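You operate a simulated robot arm through the tools that you are given. There is no shell and no other tool.

Carry out the task below with a simulated robot arm. There is one attempt and no reset: what you move stays moved.

TASK
Scrub the crust off the forceps joint, then line up the beaks and lock the vice.
Fine: the blue brush on this bench, put back after; once it is clean, swing the magnifier over; free the lock lever before you turn the knob; leave the magnifier over the vice. Where these are worked on the way, their far stop is far enough and under half their travel is too little: lock lever. What is to be rubbed or washed off counts as gone when no trace of it is left.
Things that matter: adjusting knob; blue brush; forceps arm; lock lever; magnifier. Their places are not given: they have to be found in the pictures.

The check looks at the end state, three seconds after you hand in, the way a careful person would. Anything else that was tipped, shoved, dropped, spilled or broken makes it a failure.

THE ROBOT
A 6-joint arm with a three-finger gripper, fixed in place. Base frame: the origin is on the floor under the middle of its stand, x ahead of it, y to its left, z up. Units: m, degrees, N and s.
It reaches about 1.213 m from its shoulder. Its first joint turns from -166.0 to 166.0 degrees. Payload 4.89 kg.
The TCP is the grasp point between the finger pads, 0.03 m short of the fingertips. In the tool frame z runs along the fingers and y along their closing line. The gripper opens to 0.164 m; its body begins 0.125 m behind the TCP.
Orientation is that of the tool frame in the base frame, as a unit quaternion [w, x, y, z]. With the fingers straight down and closing along the base's y, the tool's x points along the base's -x, its y along +y and its z along -z.

THE INTERFACE
- The arm moves only by the tool servo_tool. Its argument "series" is a list that holds one entry, the list of rows, each a list of 7 numbers: the shift along the tool's x, y, z in m, then the turn, a rotation vector about the tool's x, y, z in degrees, then the closure in counts, from 0 (fully open) to 255 (shut). In form: [[[tx, ty, tz, wx, wy, wz, claw], ...]]. A call has 1 to 20 rows; each row shifts and turns the commanded pose from where the row before left it, along the tool's axes as they then stand. Each row takes 0.2 s and may step no farther than 0.05 m and 8.6 degrees from the row before; otherwise, or with a gripper value out of range, the whole call is refused. A pose out of reach is approached as far as the arm can. The call stops where the force on the tool passes 90 N (or 10 N more than at its start, if that is more) or the arm is blocked; 0.2 s more then pass. Each finger travels about 0.108 m/s and halts on what it meets, pressing with about 30 N; the grip force reading is that of the motor and also rises with nothing between the fingers. The clock runs only during rows and for 0.2 s after the last one: add rows that do not move to give the fingers time. The reply holds the time, the measured pose of the TCP, the force on the tool along the base axes, the opening and the grip force, in the units named above and with some noise, with the torque about the TCP (base axes, N m) and any sound that the robot's microphone picked up, and new pictures: "show" is both (left out), scene, wrist or none.
- Cameras (640 x 400 px; columns grow to the right, rows downward): "scene" is fixed at [0.0488, -0.6494, 1.5331]; the picture's right is [0.66, -0.75, 0.00], its down [-0.27, -0.24, -0.93] and it looks along [0.70, 0.62, -0.36] (base axes); focal length 336 px, centre (320, 200). "wrist" rides on the gripper at [0.076, -0.002, -0.152] in the tool frame; the picture's right is [0.02, 1.00, 0.00], its down [-0.88, 0.02, -0.47] and it looks along [-0.47, 0.01, 0.88] (tool axes); focal length 247 px, centre (320, 200).
- slide_trunk(by): moves the trunk up (or, below 0, down) by that many m; the arm rides with it, the base frame stays. It gives what a move gives, with no picture.
- locate(camera, pixels): for up to 12 pixels [column, row] of the newest picture of that camera ("zoom" is the newest enlarged one), the place [x, y, z] in the base frame of the surface seen there, good to about 0.002 m. It takes no simulated time.
- zoom(camera, box): a new picture of the part [left, top, right, bottom] of that camera's present view, enlarged. It takes no simulated time.
- finish_job(): hands the job in; it is judged then, once.

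Unless the task says otherwise, let go and move clear before handing in.

The tools are called after "Emit:" as name(argument=value, ...) on one line, values as JSON. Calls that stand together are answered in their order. servo_tool: Moves the arm, as the interface text tells. Its arguments: {"type":"object","properties":{"series":{"type":"array","items":{"type":"array","items":{"type":"array","items":{"type":"number"}}}},"show":{"type":"string","enum":["both","scene","wrist","none"]}},"required":["series"]} The other tools are called the same way: slide_trunk (by) moves the trunk up or down; locate (camera, pixels) gives the place of the surface under pixels of a picture; zoom (camera, box) takes an enlarged picture of a part of a camera's view; finish_job () hands the job in.

At the start:

```text
t: 0.0
ee_pos: [0.5138, -0.0668, 1.3611]
ee_rot: [0.0, 0.001, 1.0, 0.001]
contact_force: [-0.8, -1.0, -0.9]
wrist_torque: [-0.01, 0.01, 0.01]
opening: 0.1638
grip_force: 0.1
trunk travel left (down, up): [-0.2, 0.19]
```

scene: 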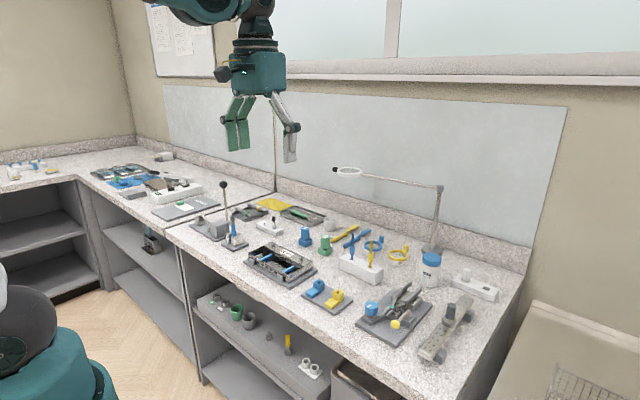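
wrist: 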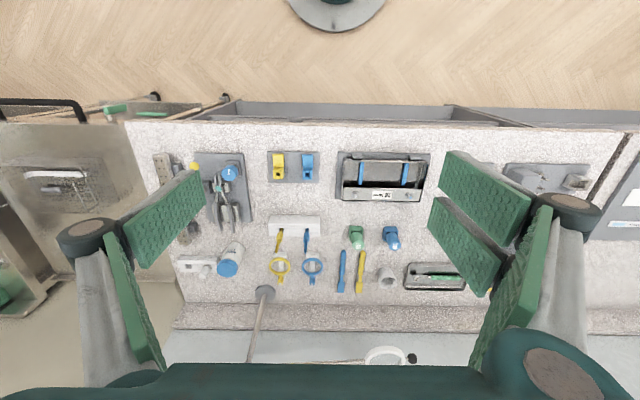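

The scene picture shows a bench with a forceps vice near (395,315), a magnifier on an arm near (348,171), and several blue/yellow items. I'll zoom in for details before moving.

Emit:
zoom(camera="scene", box=[340, 260, 500, 370])

Emit:
zoom(camera="scene", box=[280, 200, 440, 320])

Emit:
zoom(camera="scene", box=[180, 170, 340, 290])

Emit:
zoom(camera="wrist", box=[140, 130, 300, 310])

Emit:
zoom(camera="wrist", box=[250, 130, 440, 310])

```text
3.64 times, centred on (420, 315) of scene
```

zoom: 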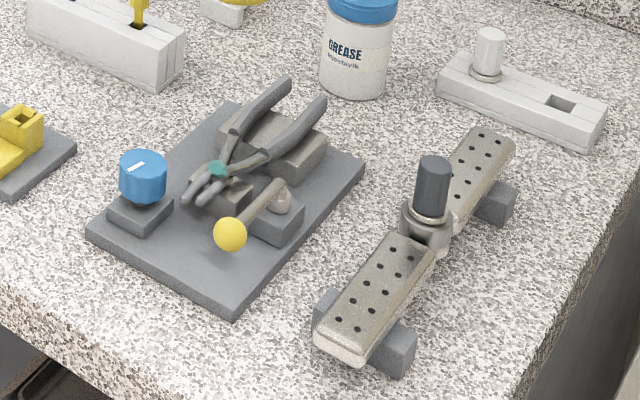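

```text
3.33 times, centred on (360, 260) of scene
```

zoom: 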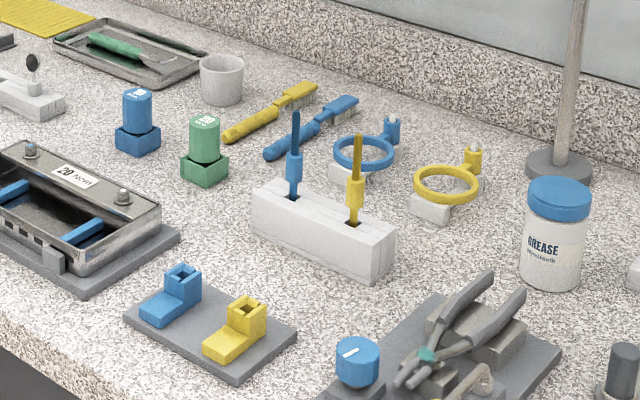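

```text
3.33 times, centred on (260, 230) of scene
```

zoom: 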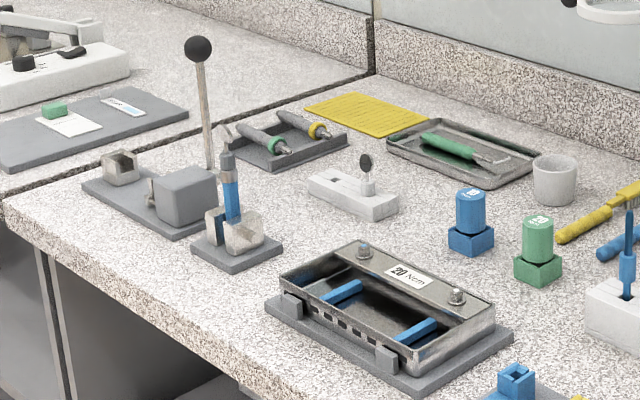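

```text
2.22 times, centred on (220, 220) of wrist
```

zoom: 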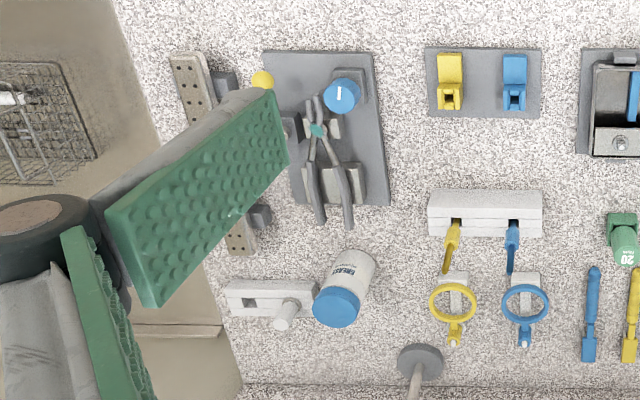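

```text
2.22 times, centred on (345, 220) of wrist
```

zoom: 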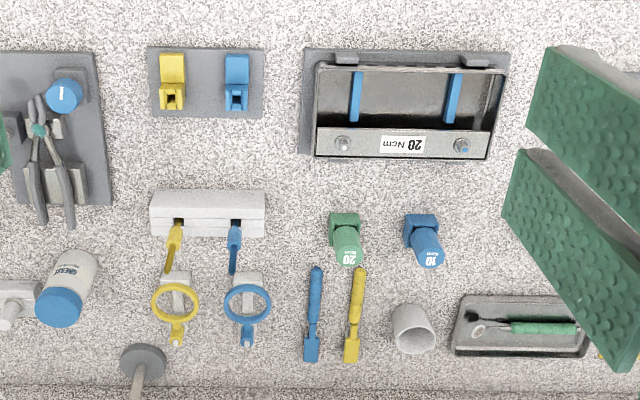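

The zooms show the vice plate with a blue knob, a yellow-ball lever, forceps with a teal crust at its joint, and the blue brush lying beside a yellow one. I'll locate key points.

Emit:
locate(camera="wrist", pixels=[[343, 252], [340, 289], [341, 270], [219, 187], [229, 173], [195, 167], [212, 210], [230, 228], [385, 357], [411, 359], [266, 292], [248, 360]])

Emit:
locate(camera="scene", pixels=[[394, 308], [373, 306], [397, 324], [412, 312], [347, 171], [334, 169], [360, 173], [438, 187], [433, 245], [346, 246], [370, 228], [357, 236]])

Emit:
zoom(camera="scene", box=[320, 150, 460, 260])

Emit:
zoom(camera="scene", box=[350, 275, 435, 345])

Emit:
zoom(camera="scene", box=[325, 215, 385, 260])

```text
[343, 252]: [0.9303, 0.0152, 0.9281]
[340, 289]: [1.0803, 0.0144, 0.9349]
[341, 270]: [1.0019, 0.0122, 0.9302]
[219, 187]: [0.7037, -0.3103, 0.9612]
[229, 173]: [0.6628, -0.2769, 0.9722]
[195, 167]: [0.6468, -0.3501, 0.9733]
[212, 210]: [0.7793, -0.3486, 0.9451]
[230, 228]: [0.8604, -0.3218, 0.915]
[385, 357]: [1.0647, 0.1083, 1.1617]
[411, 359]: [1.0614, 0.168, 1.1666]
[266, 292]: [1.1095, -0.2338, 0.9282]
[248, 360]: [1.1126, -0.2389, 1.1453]
```

```text
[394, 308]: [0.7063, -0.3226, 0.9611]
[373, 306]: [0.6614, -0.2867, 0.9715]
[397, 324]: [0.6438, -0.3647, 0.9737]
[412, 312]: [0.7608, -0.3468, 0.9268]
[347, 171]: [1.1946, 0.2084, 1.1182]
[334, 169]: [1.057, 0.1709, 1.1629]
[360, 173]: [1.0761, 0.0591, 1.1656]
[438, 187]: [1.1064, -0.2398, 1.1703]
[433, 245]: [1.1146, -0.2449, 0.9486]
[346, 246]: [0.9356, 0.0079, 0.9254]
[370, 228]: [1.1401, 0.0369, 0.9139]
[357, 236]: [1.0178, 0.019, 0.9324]
```

```text
3.64 times, centred on (390, 205) of scene
```

zoom: 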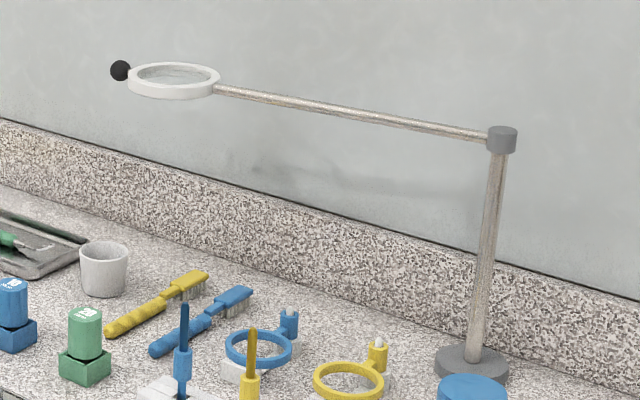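

```text
5.71 times, centred on (392, 310) of scene
```

zoom: 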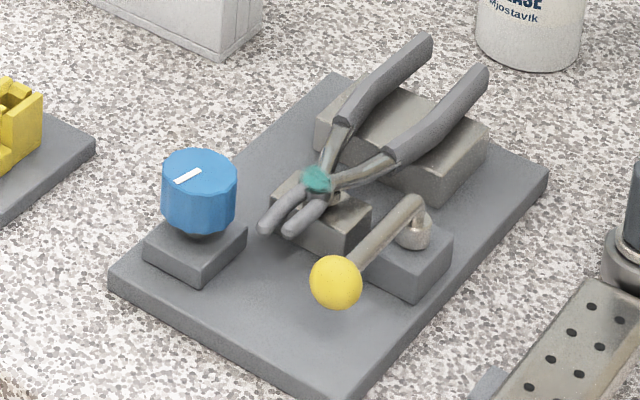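

```text
8.89 times, centred on (355, 238) of scene
```

zoom: 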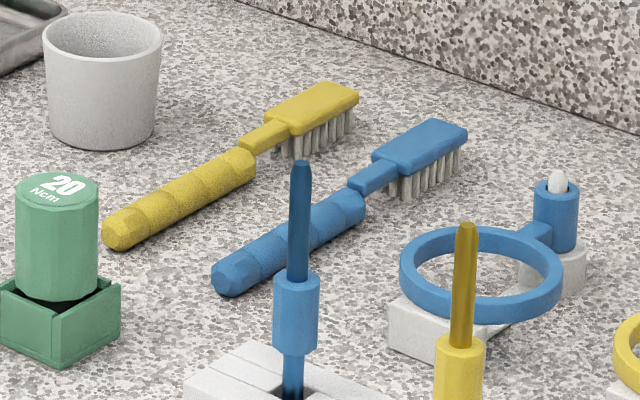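

Located: knob ≈ (0.66,-0.285,0.97), lever ball ≈ (0.645,-0.36,0.97), crust ≈ (0.705,-0.32,0.96), blue brush along x at y≈0.01. I'll move the wrist camera above the vice for a closer look.

Emit:
servo_tool(series=[[[-0.012, -0.0304, 0.025, 0, 0, 0, 0], [-0.012, -0.0304, 0.025, 0, 0, 0, 0], [-0.012, -0.0304, 0.025, 0, 0, 0, 0], [-0.012, -0.0304, 0.025, 0, 0, 0, 0], [-0.012, -0.0304, 0.025, 0, 0, 0, 0], [-0.012, -0.0304, 0.025, 0, 0, 0, 0], [-0.012, -0.0304, 0.025, 0, 0, 0, 0], [-0.012, -0.0304, 0.025, 0, 0, 0, 0], [0, 0, 0, 0, 0, 0, 0]]], show="both")

```text
t: 2.0
ee_pos: [0.609, -0.3101, 1.161]
ee_rot: [0.0, 0.0, 1.0, 0.001]
contact_force: [0.6, 0.0, -1.3]
wrist_torque: [0.08, 0.13, 0.0]
opening: 0.1642
grip_force: 0.1
trunk travel left (down, up): [-0.2, 0.19]
```

scene: 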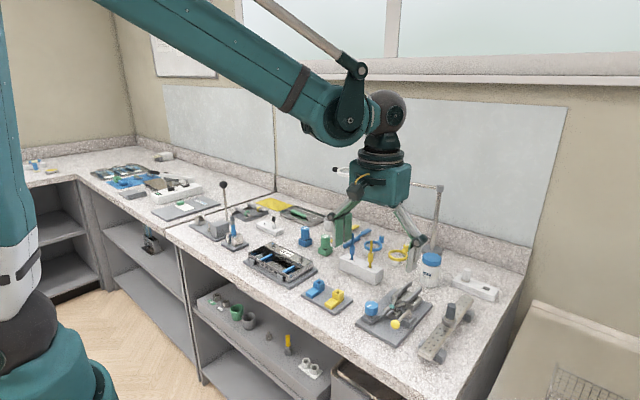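
wrist: 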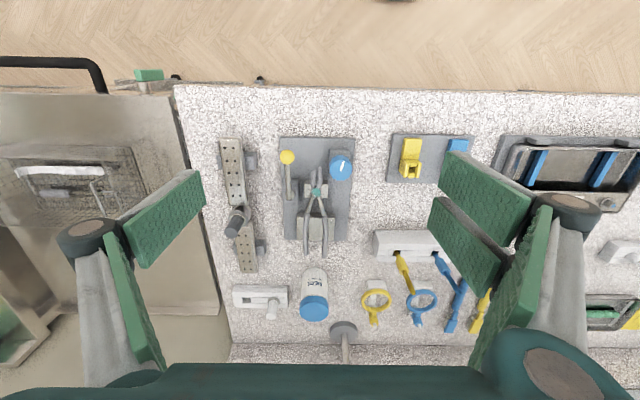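

The vice now sits at wrist pixels (285-355, 135-245). I'll zoom in on it and sample positions.

Emit:
zoom(camera="wrist", box=[260, 125, 380, 255])

Emit:
zoom(camera="wrist", box=[275, 140, 355, 200])

Emit:
locate(camera="wrist", pixels=[[316, 191], [288, 157], [290, 180], [290, 195], [340, 166], [350, 170], [282, 137], [352, 137], [350, 240], [284, 240], [380, 180], [323, 178]])

```text
3.08 times, centred on (320, 190) of wrist
```

zoom: 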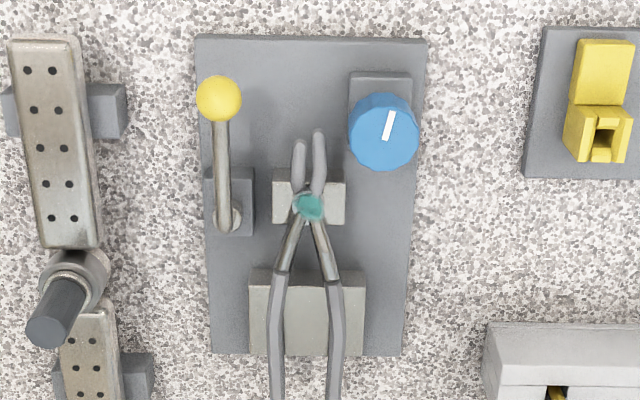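

```text
6.67 times, centred on (315, 170) of wrist
```

zoom: 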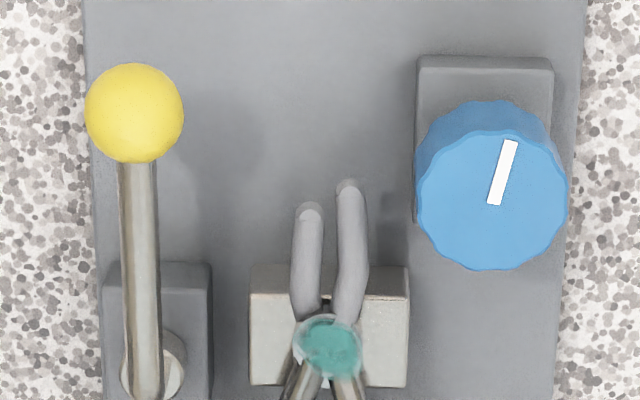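

```text
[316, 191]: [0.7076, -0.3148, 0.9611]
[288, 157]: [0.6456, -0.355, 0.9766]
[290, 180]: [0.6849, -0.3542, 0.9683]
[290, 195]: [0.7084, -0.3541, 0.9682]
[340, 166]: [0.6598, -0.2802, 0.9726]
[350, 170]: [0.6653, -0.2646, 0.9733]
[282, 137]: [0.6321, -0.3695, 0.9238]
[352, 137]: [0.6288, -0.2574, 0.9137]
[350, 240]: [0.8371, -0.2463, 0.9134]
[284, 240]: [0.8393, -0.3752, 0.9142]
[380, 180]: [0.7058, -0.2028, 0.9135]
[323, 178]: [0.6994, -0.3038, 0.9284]
```

Bench top ≈ 0.9135, crust at (0.708,-0.315,0.961), lever lies along x from pivot (0.715,-0.354) to ball (0.646,-0.355). Next I'll look at the blue brush from close above.

Emit:
servo_tool(series=[[[-0.0271, 0.0324, 0.005, 0, 0, 0, 0], [-0.0271, 0.0324, 0.005, 0, 0, 0, 0], [-0.0271, 0.0324, 0.005, 0, 0, 0, 0], [-0.0271, 0.0324, 0.005, 0, 0, 0, 0], [-0.0271, 0.0324, 0.005, 0, 0, 0, 0], [-0.0271, 0.0324, 0.005, 0, 0, 0, 0], [-0.0271, 0.0324, 0.005, 0, 0, 0, 0], [-0.0271, 0.0324, 0.005, 0, 0, 0, 0], [-0.0271, 0.0324, 0.005, 0, 0, 0, 0], [-0.0271, 0.0324, 0.005, 0, 0, 0, 0], [0, 0, 0, 0, 0, 0, 0]]], show="both")

```text
t: 4.4
ee_pos: [0.8829, 0.0152, 1.1128]
ee_rot: [0.0, -0.001, 1.0, 0.0]
contact_force: [0.3, 0.1, -0.8]
wrist_torque: [-0.07, 0.09, -0.01]
opening: 0.1642
grip_force: 0.1
trunk travel left (down, up): [-0.2, 0.19]
```

scene: 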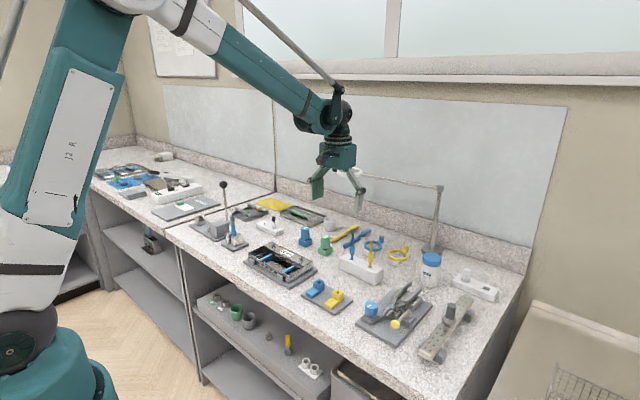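
wrist: 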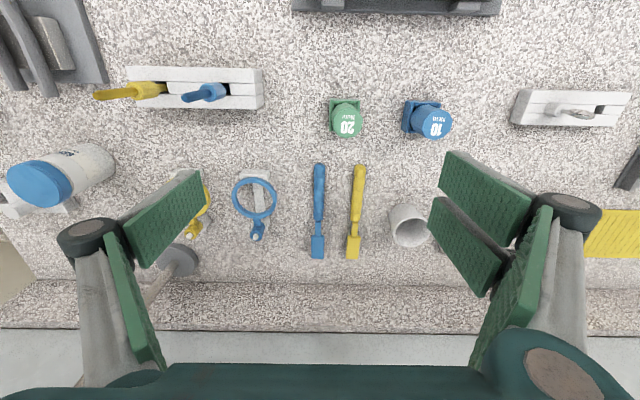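

The blue brush lies at wrist columns 312-325, rows 165-258, nearly along base x. I'll zoom and locate its edges and neighbors.

Emit:
zoom(camera="wrist", box=[225, 150, 385, 270])

Emit:
locate(camera="wrist", pixels=[[319, 166], [319, 190], [318, 212], [318, 228], [318, 240], [318, 256], [312, 250], [325, 250], [358, 185], [354, 245], [347, 122], [400, 240]])

Emit:
locate(camera="wrist", pixels=[[313, 180], [325, 180], [314, 200], [324, 200], [274, 198], [257, 232], [336, 200], [352, 200], [238, 200], [305, 200]])

```text
3.33 times, centred on (305, 210) of wrist
```

zoom: 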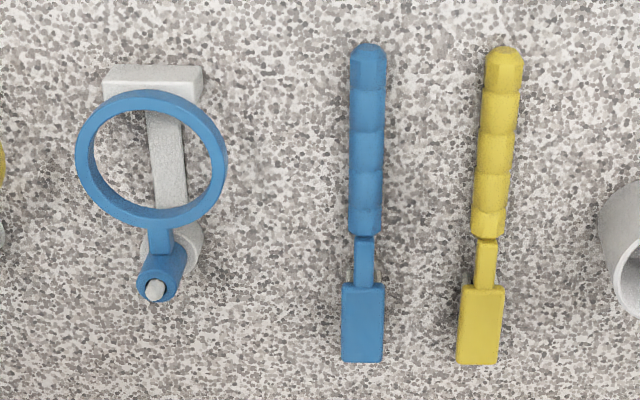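

```text
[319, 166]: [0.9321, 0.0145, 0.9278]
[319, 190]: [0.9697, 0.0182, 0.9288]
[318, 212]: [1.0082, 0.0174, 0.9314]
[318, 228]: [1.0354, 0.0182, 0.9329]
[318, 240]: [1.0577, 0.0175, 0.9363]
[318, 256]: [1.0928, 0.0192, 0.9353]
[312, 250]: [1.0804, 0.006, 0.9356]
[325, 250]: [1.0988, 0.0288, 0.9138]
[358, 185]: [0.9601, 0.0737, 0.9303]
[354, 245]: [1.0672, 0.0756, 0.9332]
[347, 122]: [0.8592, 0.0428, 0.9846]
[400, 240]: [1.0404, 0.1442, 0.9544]
```

```text
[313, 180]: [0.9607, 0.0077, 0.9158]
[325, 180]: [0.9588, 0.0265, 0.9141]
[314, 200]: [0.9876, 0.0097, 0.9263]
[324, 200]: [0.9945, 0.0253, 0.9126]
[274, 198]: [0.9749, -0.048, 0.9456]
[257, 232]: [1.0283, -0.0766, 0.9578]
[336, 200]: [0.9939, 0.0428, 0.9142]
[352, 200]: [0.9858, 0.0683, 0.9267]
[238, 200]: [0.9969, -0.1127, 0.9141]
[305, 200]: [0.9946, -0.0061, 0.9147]
```

The handle spans x≈0.93–1.015 at y≈0.017 (width ≈0.016), with the yellow brush 0.04 m to one side. I'll partly close the gripper in the air to see finger size.

Emit:
servo_tool(series=[[[0, 0, 0, 0, 0, 0, 190], [0, 0, 0, 0, 0, 0, 190], [0, 0, 0, 0, 0, 0, 190], [0, 0, 0, 0, 0, 0, 190]]], show="both")

Emit:
zoom(camera="scene", box=[290, 120, 410, 220])

Emit:
zoom(camera="wrist", box=[200, 140, 440, 400])

```text
t: 5.4
ee_pos: [0.8806, 0.014, 1.1137]
ee_rot: [0.0, 0.0, 1.0, -0.001]
contact_force: [0.1, -0.4, -0.3]
wrist_torque: [0.01, 0.01, -0.01]
opening: 0.0421
grip_force: 0.0
trunk travel left (down, up): [-0.2, 0.19]
```

scene: 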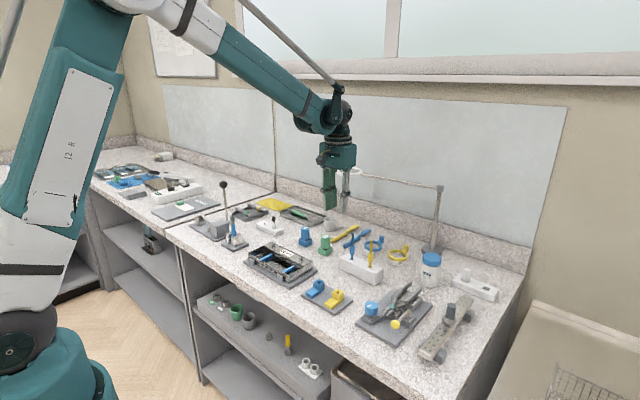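
wrist: 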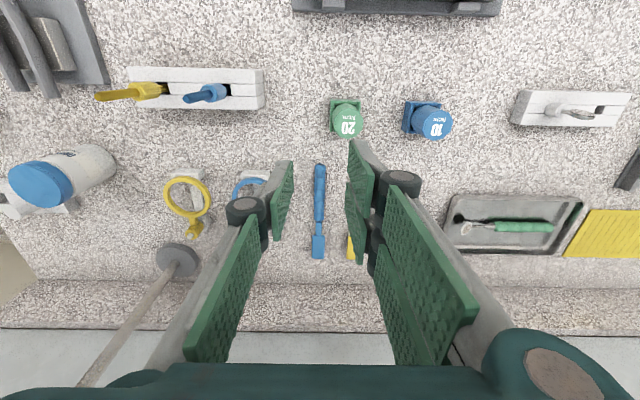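

```text
4.00 times, centred on (350, 170) of scene
```

zoom: 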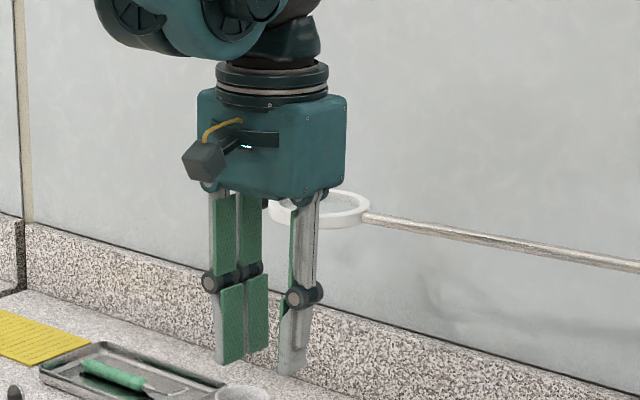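

```text
1.54 times, centred on (320, 270) of wrist
```

zoom: 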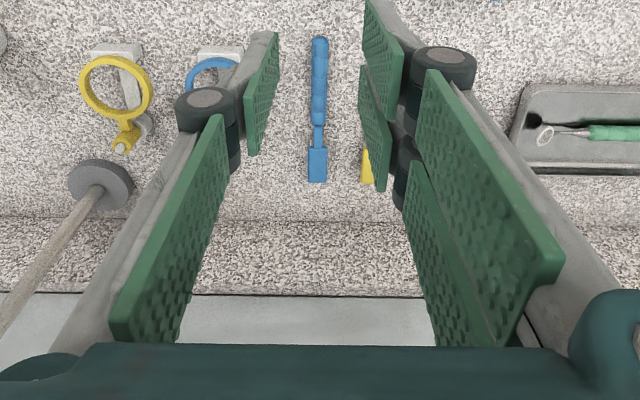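

The fingers are slim at the tips (two on +y, one on −y). I'll measure the finger thickness with locate.

Emit:
locate(camera="zoom", pixels=[[275, 40], [256, 36], [250, 150], [208, 98], [190, 110], [368, 10], [400, 40], [362, 75], [382, 185], [440, 55], [470, 60], [372, 2]])

Emit:
locate(camera="wrist", pixels=[[288, 165], [276, 165], [273, 235], [352, 145], [366, 145], [356, 258], [400, 176], [420, 182], [346, 185], [232, 215]])

```text
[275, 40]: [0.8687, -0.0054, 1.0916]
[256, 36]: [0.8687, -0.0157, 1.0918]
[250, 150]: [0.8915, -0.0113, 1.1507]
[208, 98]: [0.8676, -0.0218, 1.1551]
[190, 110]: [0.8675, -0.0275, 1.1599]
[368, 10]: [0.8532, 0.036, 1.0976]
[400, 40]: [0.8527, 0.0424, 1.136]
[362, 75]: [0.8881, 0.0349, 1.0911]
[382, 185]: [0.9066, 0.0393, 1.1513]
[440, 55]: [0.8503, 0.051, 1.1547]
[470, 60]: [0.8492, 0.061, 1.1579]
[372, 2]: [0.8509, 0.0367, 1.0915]
```

```text
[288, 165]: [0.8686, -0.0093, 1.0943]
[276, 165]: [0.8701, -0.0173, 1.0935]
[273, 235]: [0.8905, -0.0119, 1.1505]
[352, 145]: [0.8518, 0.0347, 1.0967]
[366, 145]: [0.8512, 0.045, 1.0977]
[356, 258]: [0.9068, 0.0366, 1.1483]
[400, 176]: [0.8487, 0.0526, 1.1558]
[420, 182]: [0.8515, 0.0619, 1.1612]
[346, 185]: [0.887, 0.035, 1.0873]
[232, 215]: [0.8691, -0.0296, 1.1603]
```

Fingertips are only ≈0.011 m thick, so they fit between the brushes. I'll move over the handle at x≈0.95 and descend part-way with a 0.05 m opening.

Emit:
servo_tool(series=[[[-0.035, 0.0015, 0, 0, 0, 0, 180], [-0.035, 0.0015, 0, 0, 0, 0, 180], [0, 0, 0.035, 0, 0, 0, 180], [0, 0, 0.035, 0, 0, 0, 180], [0, 0, 0.035, 0, 0, 0, 180], [0, 0, 0.025, 0, 0, 0, 180], [0, 0, 0, 0, 0, 0, 180]]], show="both")

Emit:
zoom(camera="scene", box=[300, 140, 420, 260])

Emit:
zoom(camera="wrist", box=[240, 120, 400, 270])

```text
t: 7.0
ee_pos: [0.9492, 0.019, 0.9807]
ee_rot: [0.0, 0.0, 1.0, 0.001]
contact_force: [-0.6, 0.3, 0.2]
wrist_torque: [0.0, 0.06, 0.03]
opening: 0.0479
grip_force: 0.2
trunk travel left (down, up): [-0.2, 0.19]
```

scene: 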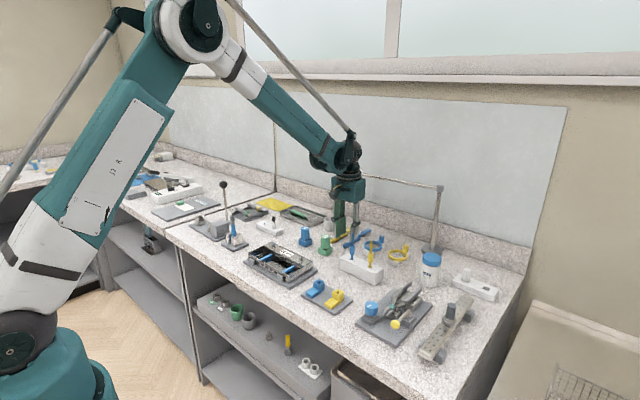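
wrist: 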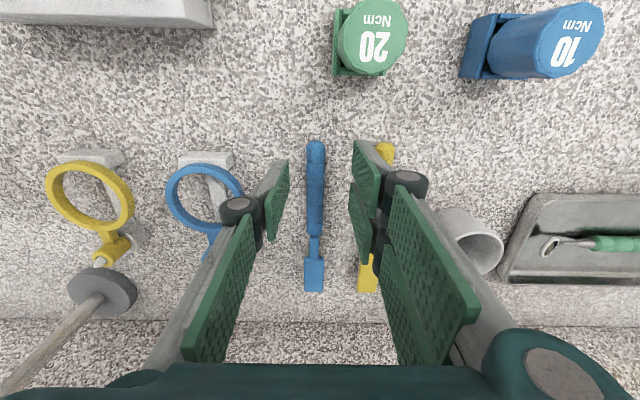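

```text
3.33 times, centred on (360, 200) of scene
```

zoom: 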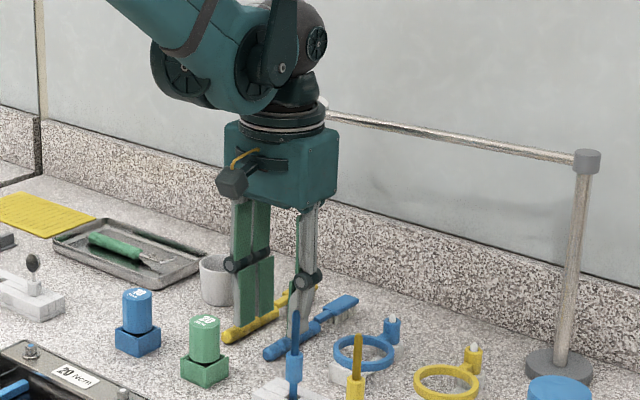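

```text
2.67 times, centred on (320, 195) of wrist
```

zoom: 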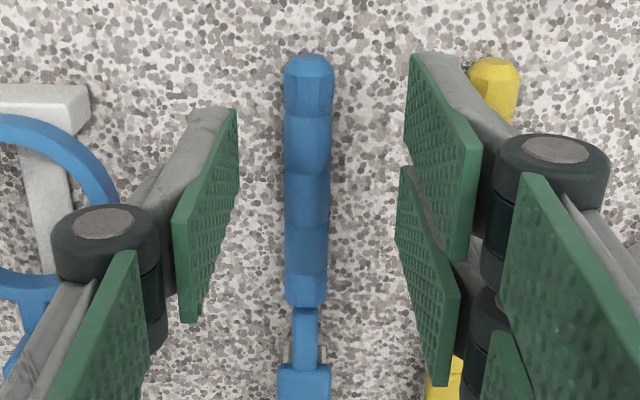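

The pads straddle the handle, which appears a few mm toward −y from the pad midline (columns 285–333 vs midline 321 in the zoom). I'll check with locate before descending.

Emit:
locate(camera="zoom", pixels=[[288, 100], [309, 100], [330, 100], [288, 200], [309, 200], [328, 200], [237, 130], [407, 80], [300, 395], [309, 58]])

```text
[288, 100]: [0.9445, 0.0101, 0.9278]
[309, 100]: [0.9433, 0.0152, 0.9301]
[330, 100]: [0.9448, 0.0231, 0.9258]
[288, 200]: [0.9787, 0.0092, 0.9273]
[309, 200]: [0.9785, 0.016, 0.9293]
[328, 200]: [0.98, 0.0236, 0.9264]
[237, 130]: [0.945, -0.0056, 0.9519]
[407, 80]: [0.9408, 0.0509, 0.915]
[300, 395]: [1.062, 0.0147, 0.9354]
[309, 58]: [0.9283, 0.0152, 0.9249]
```

Handle centre y≈0.0165, pad midline ≈0.018; I'll shift −0.002 m, descend to just above the bench and close.

Emit:
servo_tool(series=[[[0, -0.002, 0.012, 0, 0, 0, 180], [0, 0, 0.012, 0, 0, 0, 180], [0, 0, 0.009, 0, 0, 0, 180], [0, 0, 0, 0, 0, 0, 180]]], show="wrist")

```text
t: 8.0
ee_pos: [0.9514, 0.0179, 0.9471]
ee_rot: [0.0, -0.001, 1.0, 0.0]
contact_force: [-0.1, 0.2, 0.6]
wrist_torque: [-0.01, 0.07, 0.02]
opening: 0.0484
grip_force: 0.0
trunk travel left (down, up): [-0.2, 0.19]
```

wrist: 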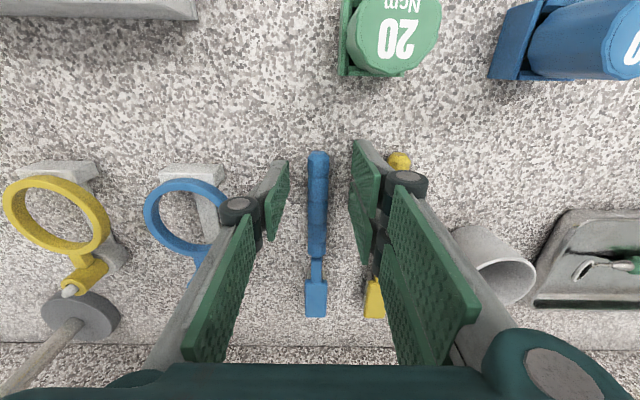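

The pads are beside the handle with tips just above the bench. Closing now.

Emit:
servo_tool(series=[[[0, 0, 0.001, 0, 0, 0, 220], [0, 0, 0, 0, 0, 0, 240], [0, 0, 0, 0, 0, 0, 255], [0, 0, 0, 0, 0, 0, 255], [0, 0, 0, 0, 0, 0, 255]]], show="wrist")

Emit:
zoom(camera="wrist", box=[240, 120, 400, 330])

```text
t: 9.2
ee_pos: [0.951, 0.0163, 0.9476]
ee_rot: [0.0, 0.0, 1.0, 0.0]
contact_force: [0.3, -0.4, 0.5]
wrist_torque: [-0.01, 0.0, 0.0]
opening: 0.0153
grip_force: 30.2
trunk travel left (down, up): [-0.2, 0.19]
```

wrist: 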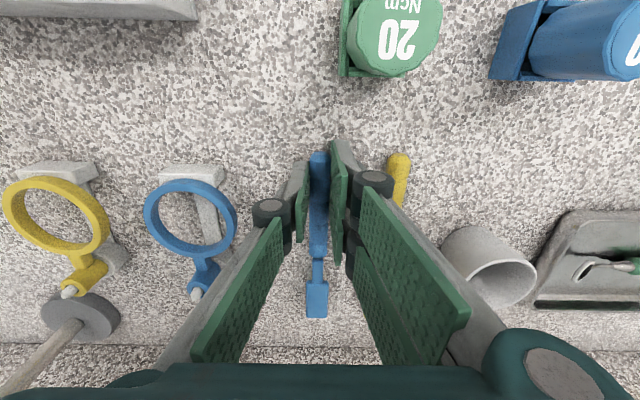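

```text
1.90 times, centred on (320, 225) of wrist
```

zoom: 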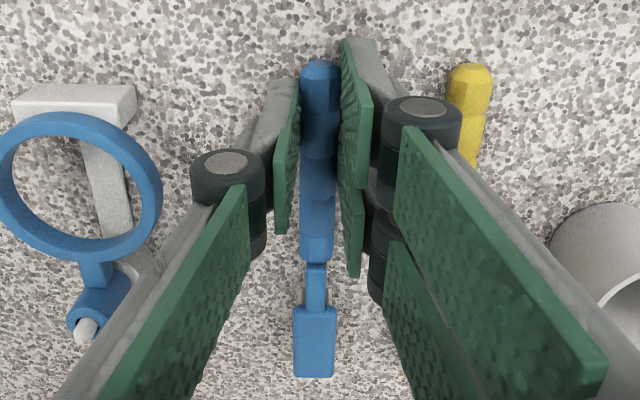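

The grip holds the handle (opening 0.0153 m, 30 N). Lifting straight up and checking.

Emit:
servo_tool(series=[[[0, 0, -0.01, 0, 0, 0, 255], [0, 0, -0.02, 0, 0, 0, 255], [0, 0, -0.03, 0, 0, 0, 255], [0, 0, -0.04, 0, 0, 0, 255], [0, 0, 0, 0, 0, 0, 255]]], show="both")

Emit:
zoom(camera="scene", box=[310, 180, 400, 260])

Emit:
zoom(camera="wrist", box=[240, 120, 400, 330])

```text
t: 10.4
ee_pos: [0.9489, 0.0165, 1.0465]
ee_rot: [-0.001, -0.001, 1.0, -0.001]
contact_force: [-0.4, 0.2, 0.3]
wrist_torque: [0.01, -0.05, 0.03]
opening: 0.0151
grip_force: 30.6
trunk travel left (down, up): [-0.2, 0.19]
```

scene: 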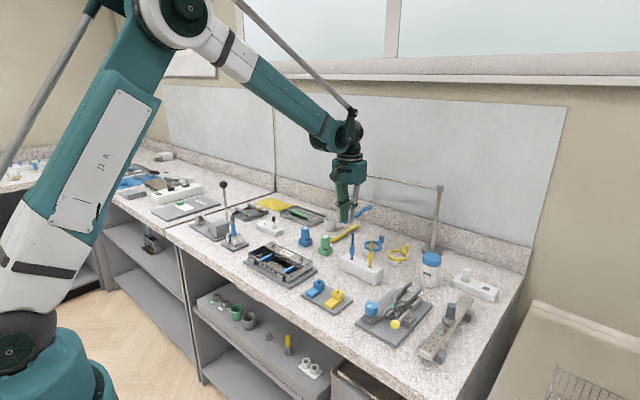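
wrist: 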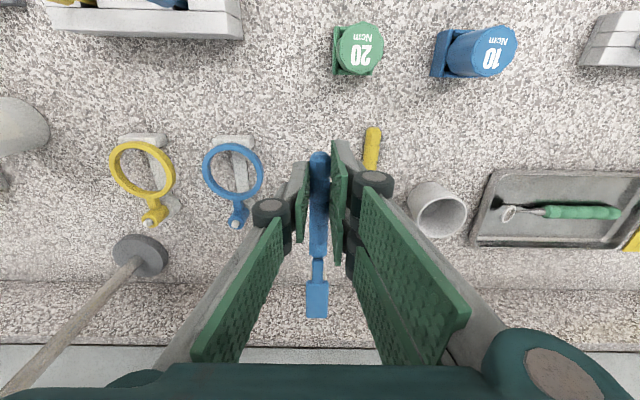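

```text
5.00 times, centred on (355, 220) of scene
```

zoom: 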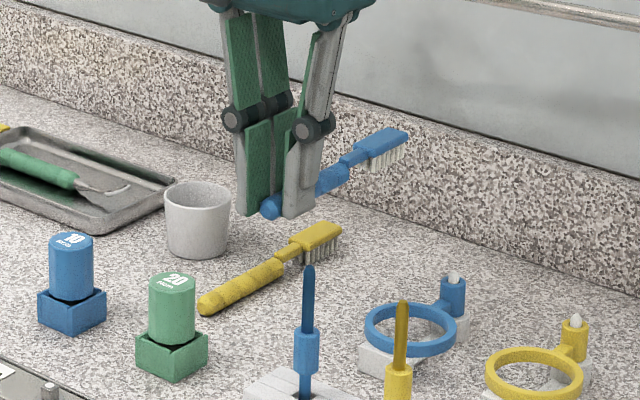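

```text
1.90 times, centred on (320, 225) of wrist
```

zoom: 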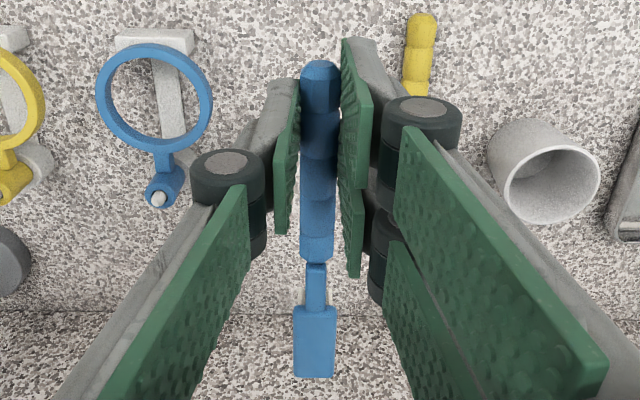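

The brush is held level with bristles down. I'll carry it, raised, over to the vice, stopping high above it.

Emit:
servo_tool(series=[[[0.03, 0, -0.02, 0, 0, 0, 255], [0.03, 0, -0.02, 0, 0, 0, 255], [0.03, 0, -0.02, 0, 0, 0, 255], [0.0271, -0.0331, 0, 0, 0, 0, 255], [0.0271, -0.0331, 0, 0, 0, 0, 255], [0.0271, -0.0331, 0, 0, 0, 0, 255], [0.0271, -0.0331, 0, 0, 0, 0, 255], [0.0271, -0.0331, 0, 0, 0, 0, 255], [0.0271, -0.0331, 0, 0, 0, 0, 255], [0.0271, -0.0331, 0, 0, 0, 0, 255], [0.0271, -0.0331, 0, 0, 0, 0, 255], [0.0271, -0.0331, 0, 0, 0, 0, 255], [0.0271, -0.0331, 0, 0, 0, 0, 255], [0, 0, 0, 0, 0, 0, 255]]], show="both")

Emit:
zoom(camera="wrist", box=[240, 150, 400, 350])

Emit:
zoom(camera="scene", box=[350, 240, 450, 350])

```text
t: 13.4
ee_pos: [0.5891, -0.3158, 1.1064]
ee_rot: [0.0, -0.001, 1.0, -0.001]
contact_force: [-1.3, -0.7, -0.1]
wrist_torque: [0.06, 0.02, 0.0]
opening: 0.015
grip_force: 29.9
trunk travel left (down, up): [-0.2, 0.19]
```

scene: 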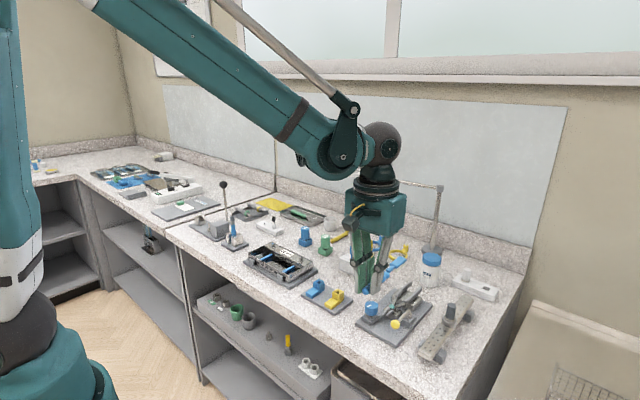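
wrist: 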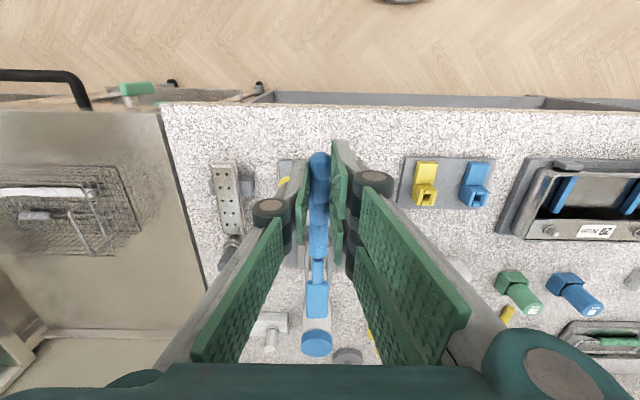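

```text
2.00 times, centred on (320, 250) of wrist
```

zoom: 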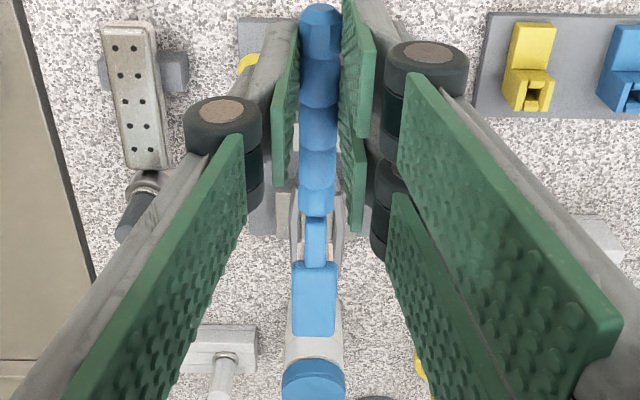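

```text
3.64 times, centred on (400, 295) of scene
```

zoom: 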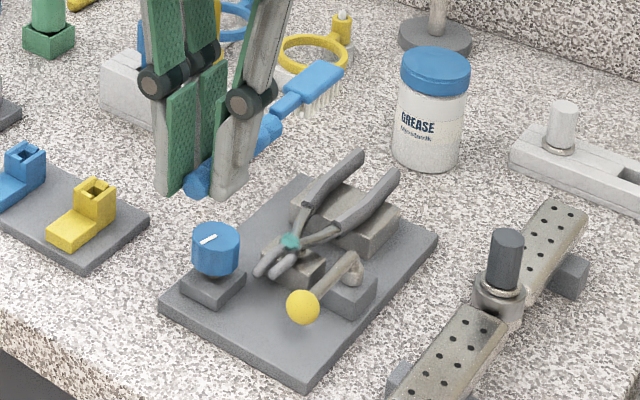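

The brush is above the vice and the joint is visible in the scene zoom at (289,241). I'll locate the brush head and the crust again before lowering.

Emit:
locate(camera="wrist", pixels=[[317, 283], [317, 300], [317, 315], [307, 300], [327, 300], [318, 200]])

Emit:
locate(camera="zoom", pixels=[[289, 241], [312, 105], [335, 95], [345, 180], [262, 270], [275, 272], [215, 230], [302, 305], [330, 240], [385, 185], [358, 262], [300, 262]])

Emit:
zoom(camera="scene", box=[370, 270, 420, 320])

```text
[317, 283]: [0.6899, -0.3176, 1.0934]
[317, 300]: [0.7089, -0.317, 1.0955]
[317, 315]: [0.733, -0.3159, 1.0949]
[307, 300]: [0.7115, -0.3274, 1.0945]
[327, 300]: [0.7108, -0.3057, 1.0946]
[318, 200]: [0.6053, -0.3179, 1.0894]
```

```text
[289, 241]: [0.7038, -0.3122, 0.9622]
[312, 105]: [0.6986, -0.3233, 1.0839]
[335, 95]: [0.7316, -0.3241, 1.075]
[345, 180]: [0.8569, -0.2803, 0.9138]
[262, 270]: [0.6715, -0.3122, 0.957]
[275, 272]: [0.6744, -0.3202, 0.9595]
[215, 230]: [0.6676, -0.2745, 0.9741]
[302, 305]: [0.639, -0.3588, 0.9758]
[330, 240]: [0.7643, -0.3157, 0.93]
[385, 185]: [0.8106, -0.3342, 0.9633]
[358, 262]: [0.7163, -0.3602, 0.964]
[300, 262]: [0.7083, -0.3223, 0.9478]
```

```text
8.00 times, centred on (395, 295) of scene
```

zoom: 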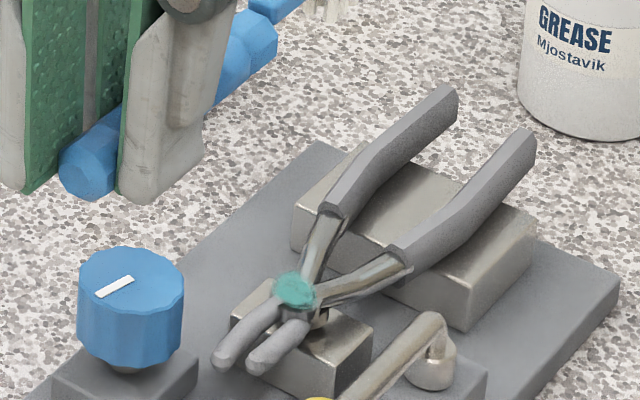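

Brush head centre is ≈(0.711,-0.317) and the crust ≈(0.706,-0.315,0.961); bristle tips sit ≈0.034 below TCP. I'll lower to just above contact with a small correction.

Emit:
servo_tool(series=[[[0.003, 0.0015, 0.03, 0, 0, 0, 255], [0, 0, 0.03, 0, 0, 0, 255], [0, 0, 0.03, 0, 0, 0, 255], [0, 0, 0.015, 0, 0, 0, 255], [0, 0, 0, 0, 0, 0, 255]]], show="both")

Emit:
zoom(camera="scene", box=[365, 265, 425, 325])

Emit:
zoom(camera="wrist", box=[240, 150, 400, 350])

```text
t: 14.6
ee_pos: [0.586, -0.3124, 1.0007]
ee_rot: [-0.001, 0.001, 1.0, 0.0]
contact_force: [-0.4, 0.3, -0.2]
wrist_torque: [0.02, 0.07, 0.01]
opening: 0.015
grip_force: 29.8
trunk travel left (down, up): [-0.2, 0.19]
```

scene: 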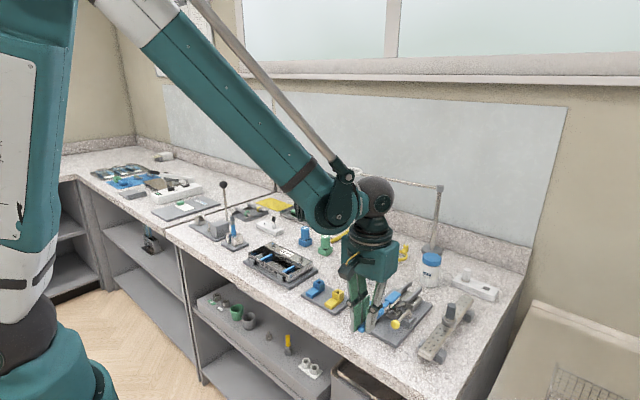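
wrist: 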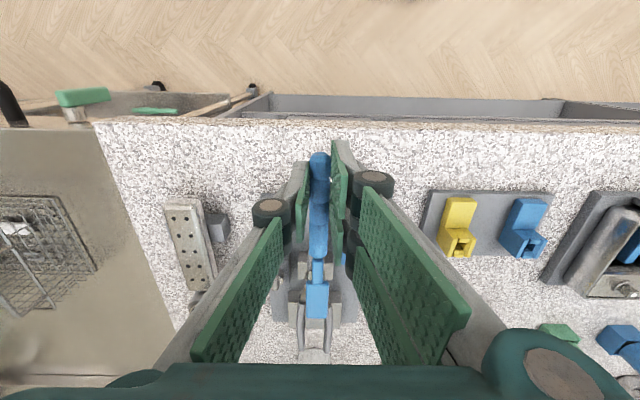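

```text
6.67 times, centred on (395, 295) of scene
```

zoom: 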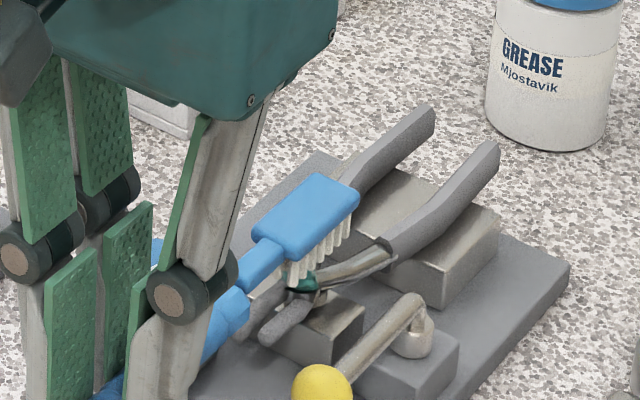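

```text
2.00 times, centred on (320, 250) of wrist
```

zoom: 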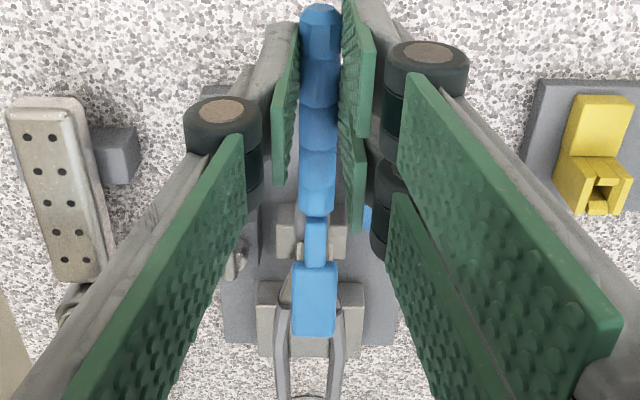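

The bristles hover just above the joint in the scene zoom; the crust shows at (303,281), near the inner rows. I'll locate bristle tips vs the crust.

Emit:
zoom(camera="scene", box=[383, 285, 413, 315])

Emit:
locate(camera="scene", pixels=[[393, 308], [394, 308], [395, 308], [392, 306], [396, 305], [399, 302], [392, 304], [394, 306], [401, 300]])

```text
13.33 times, centred on (398, 300) of scene
```

zoom: 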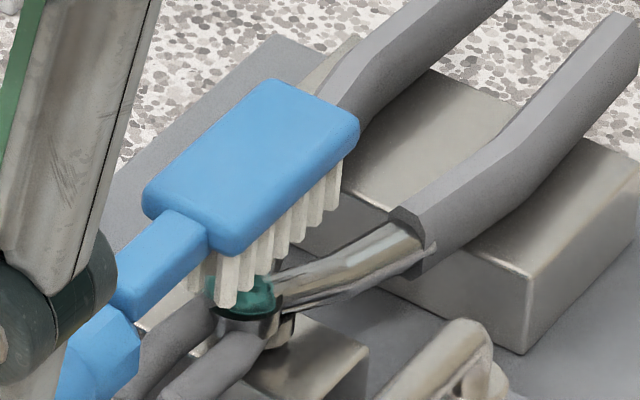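

```text
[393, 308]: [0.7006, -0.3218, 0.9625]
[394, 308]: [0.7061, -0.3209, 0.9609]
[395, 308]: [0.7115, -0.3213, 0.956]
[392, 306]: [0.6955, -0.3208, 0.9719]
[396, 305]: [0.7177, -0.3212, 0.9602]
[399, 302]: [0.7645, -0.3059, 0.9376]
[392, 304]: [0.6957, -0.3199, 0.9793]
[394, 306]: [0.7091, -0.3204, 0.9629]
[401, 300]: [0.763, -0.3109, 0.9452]
```

The bristle tips are only ~1–2 mm above the crust. I'll lower slowly in 1 mm steps while watching the force.

Emit:
servo_tool(series=[[[0.003, -0.001, 0.001, 0, 0, 0, 255], [0, 0, 0.001, 0, 0, 0, 255], [0, 0, 0.001, 0, 0, 0, 255], [0, 0, 0, 0, 0, 0, 255]]], show="scene")

Emit:
zoom(camera="scene", box=[383, 285, 413, 315])

```text
t: 15.6
ee_pos: [0.5832, -0.3137, 0.9989]
ee_rot: [0.0, 0.0, 1.0, 0.001]
contact_force: [-0.6, -0.2, -0.3]
wrist_torque: [0.01, 0.02, -0.01]
opening: 0.015
grip_force: 30.2
trunk travel left (down, up): [-0.2, 0.19]
```

scene: 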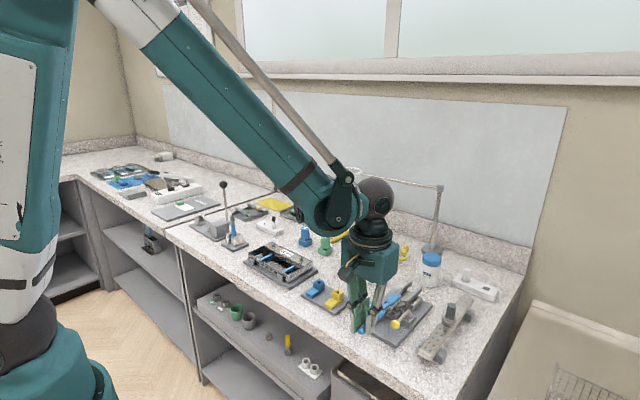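

```text
13.33 times, centred on (398, 300) of scene
```

zoom: 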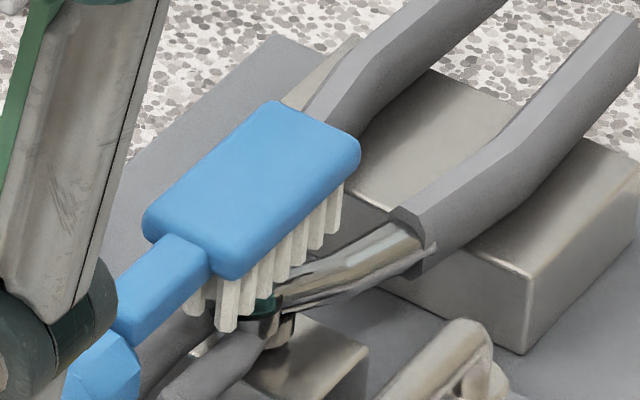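

No contact force yet; the bristles now cover the crust. I'll lower a little more and check.

Emit:
servo_tool(series=[[[0, 0, 0.001, 0, 0, 0, 255], [0, 0, 0.001, 0, 0, 0, 255], [0, 0, 0, 0, 0, 0, 255]]], show="none")

```text
t: 16.4
ee_pos: [0.5835, -0.315, 0.9968]
ee_rot: [0.0, 0.0, 1.0, 0.0]
contact_force: [0.2, 0.5, 0.2]
wrist_torque: [0.03, 0.04, -0.01]
opening: 0.0149
grip_force: 30.3
trunk travel left (down, up): [-0.2, 0.19]
```

Emit:
servo_tool(series=[[[0, 0, 0.001, 0, 0, 0, 255], [0, 0, 0.001, 0, 0, 0, 255], [0, 0, 0, 0, 0, 0, 255]]], show="scene")

Emit:
zoom(camera="scene", box=[383, 285, 413, 315])

```text
t: 17.2
ee_pos: [0.5844, -0.3155, 0.9946]
ee_rot: [0.0, 0.0, 1.0, 0.0]
contact_force: [0.7, -0.2, -0.6]
wrist_torque: [0.03, 0.01, -0.02]
opening: 0.0152
grip_force: 29.8
trunk travel left (down, up): [-0.2, 0.19]
```

scene: 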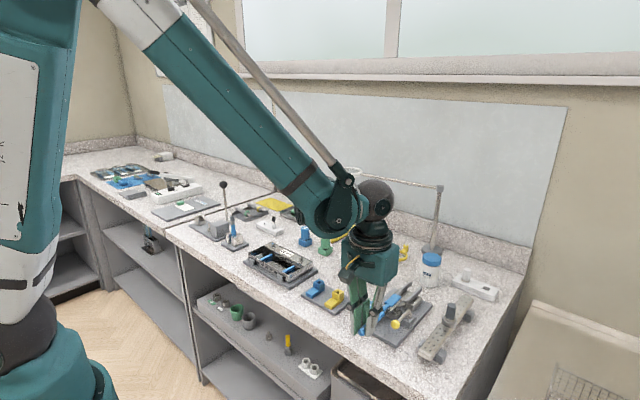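

```text
13.33 times, centred on (398, 300) of scene
```

zoom: 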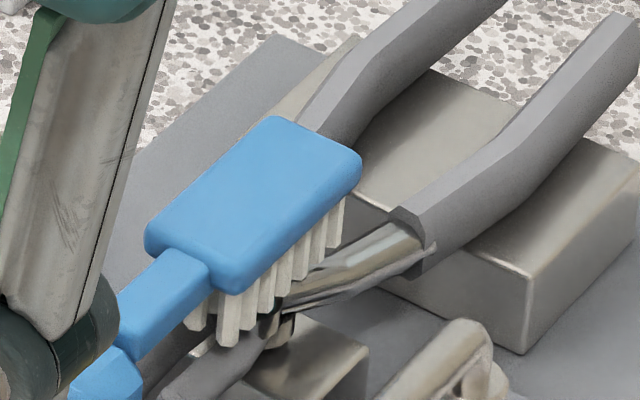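

The bristles are now into the crust with no hard contact force. I'll scrub back and forth along x.

Emit:
servo_tool(series=[[[0.01, 0, 0, 0, 0, 0, 255], [-0.01, 0, 0, 0, 0, 0, 255], [-0.01, 0, 0, 0, 0, 0, 255], [0.01, 0, 0, 0, 0, 0, 255], [0.01, 0, 0, 0, 0, 0, 255], [-0.01, 0, 0, 0, 0, 0, 255], [-0.01, 0, 0, 0, 0, 0, 255], [0.01, 0, 0, 0, 0, 0, 255], [0.01, 0, 0, 0, 0, 0, 255], [-0.01, 0, 0, 0, 0, 0, 255], [-0.01, 0, 0, 0, 0, 0, 255], [0.01, 0, 0, 0, 0, 0, 255], [0, 0.006, 0, 0, 0, 0, 255], [0, -0.012, 0, 0, 0, 0, 255], [0, 0.012, 0, 0, 0, 0, 255], [0, -0.006, 0, 0, 0, 0, 255], [0, 0, -0.02, 0, 0, 0, 255], [0, 0, -0.03, 0, 0, 0, 255], [0, 0, 0, 0, 0, 0, 255]]], show="scene")

Emit:
zoom(camera="scene", box=[378, 280, 418, 320])

```text
t: 21.2
ee_pos: [0.5827, -0.3146, 1.0464]
ee_rot: [0.0, -0.001, 1.0, 0.0]
contact_force: [-0.4, 0.5, -0.3]
wrist_torque: [-0.06, -0.02, 0.02]
opening: 0.015
grip_force: 29.9
trunk travel left (down, up): [-0.2, 0.19]
```

scene: 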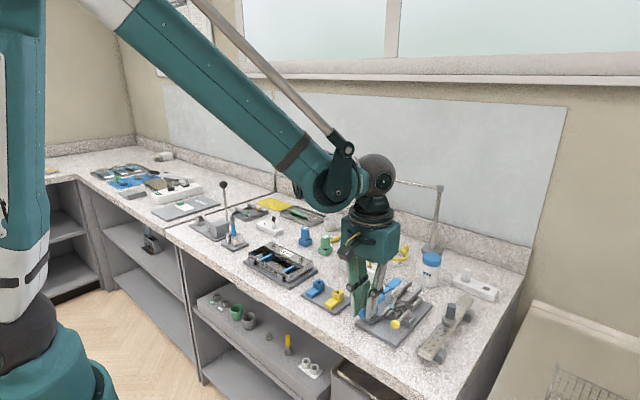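

```text
10.00 times, centred on (398, 300) of scene
```

zoom: 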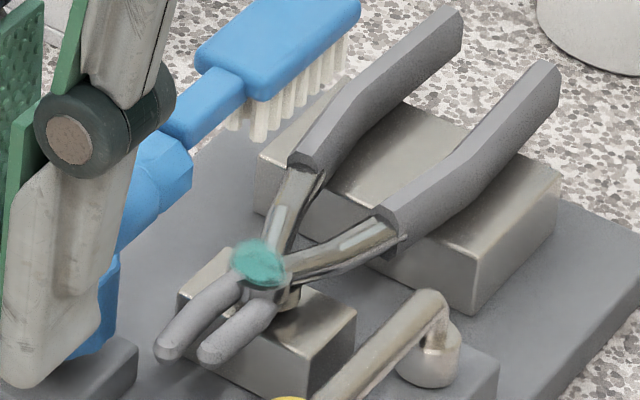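

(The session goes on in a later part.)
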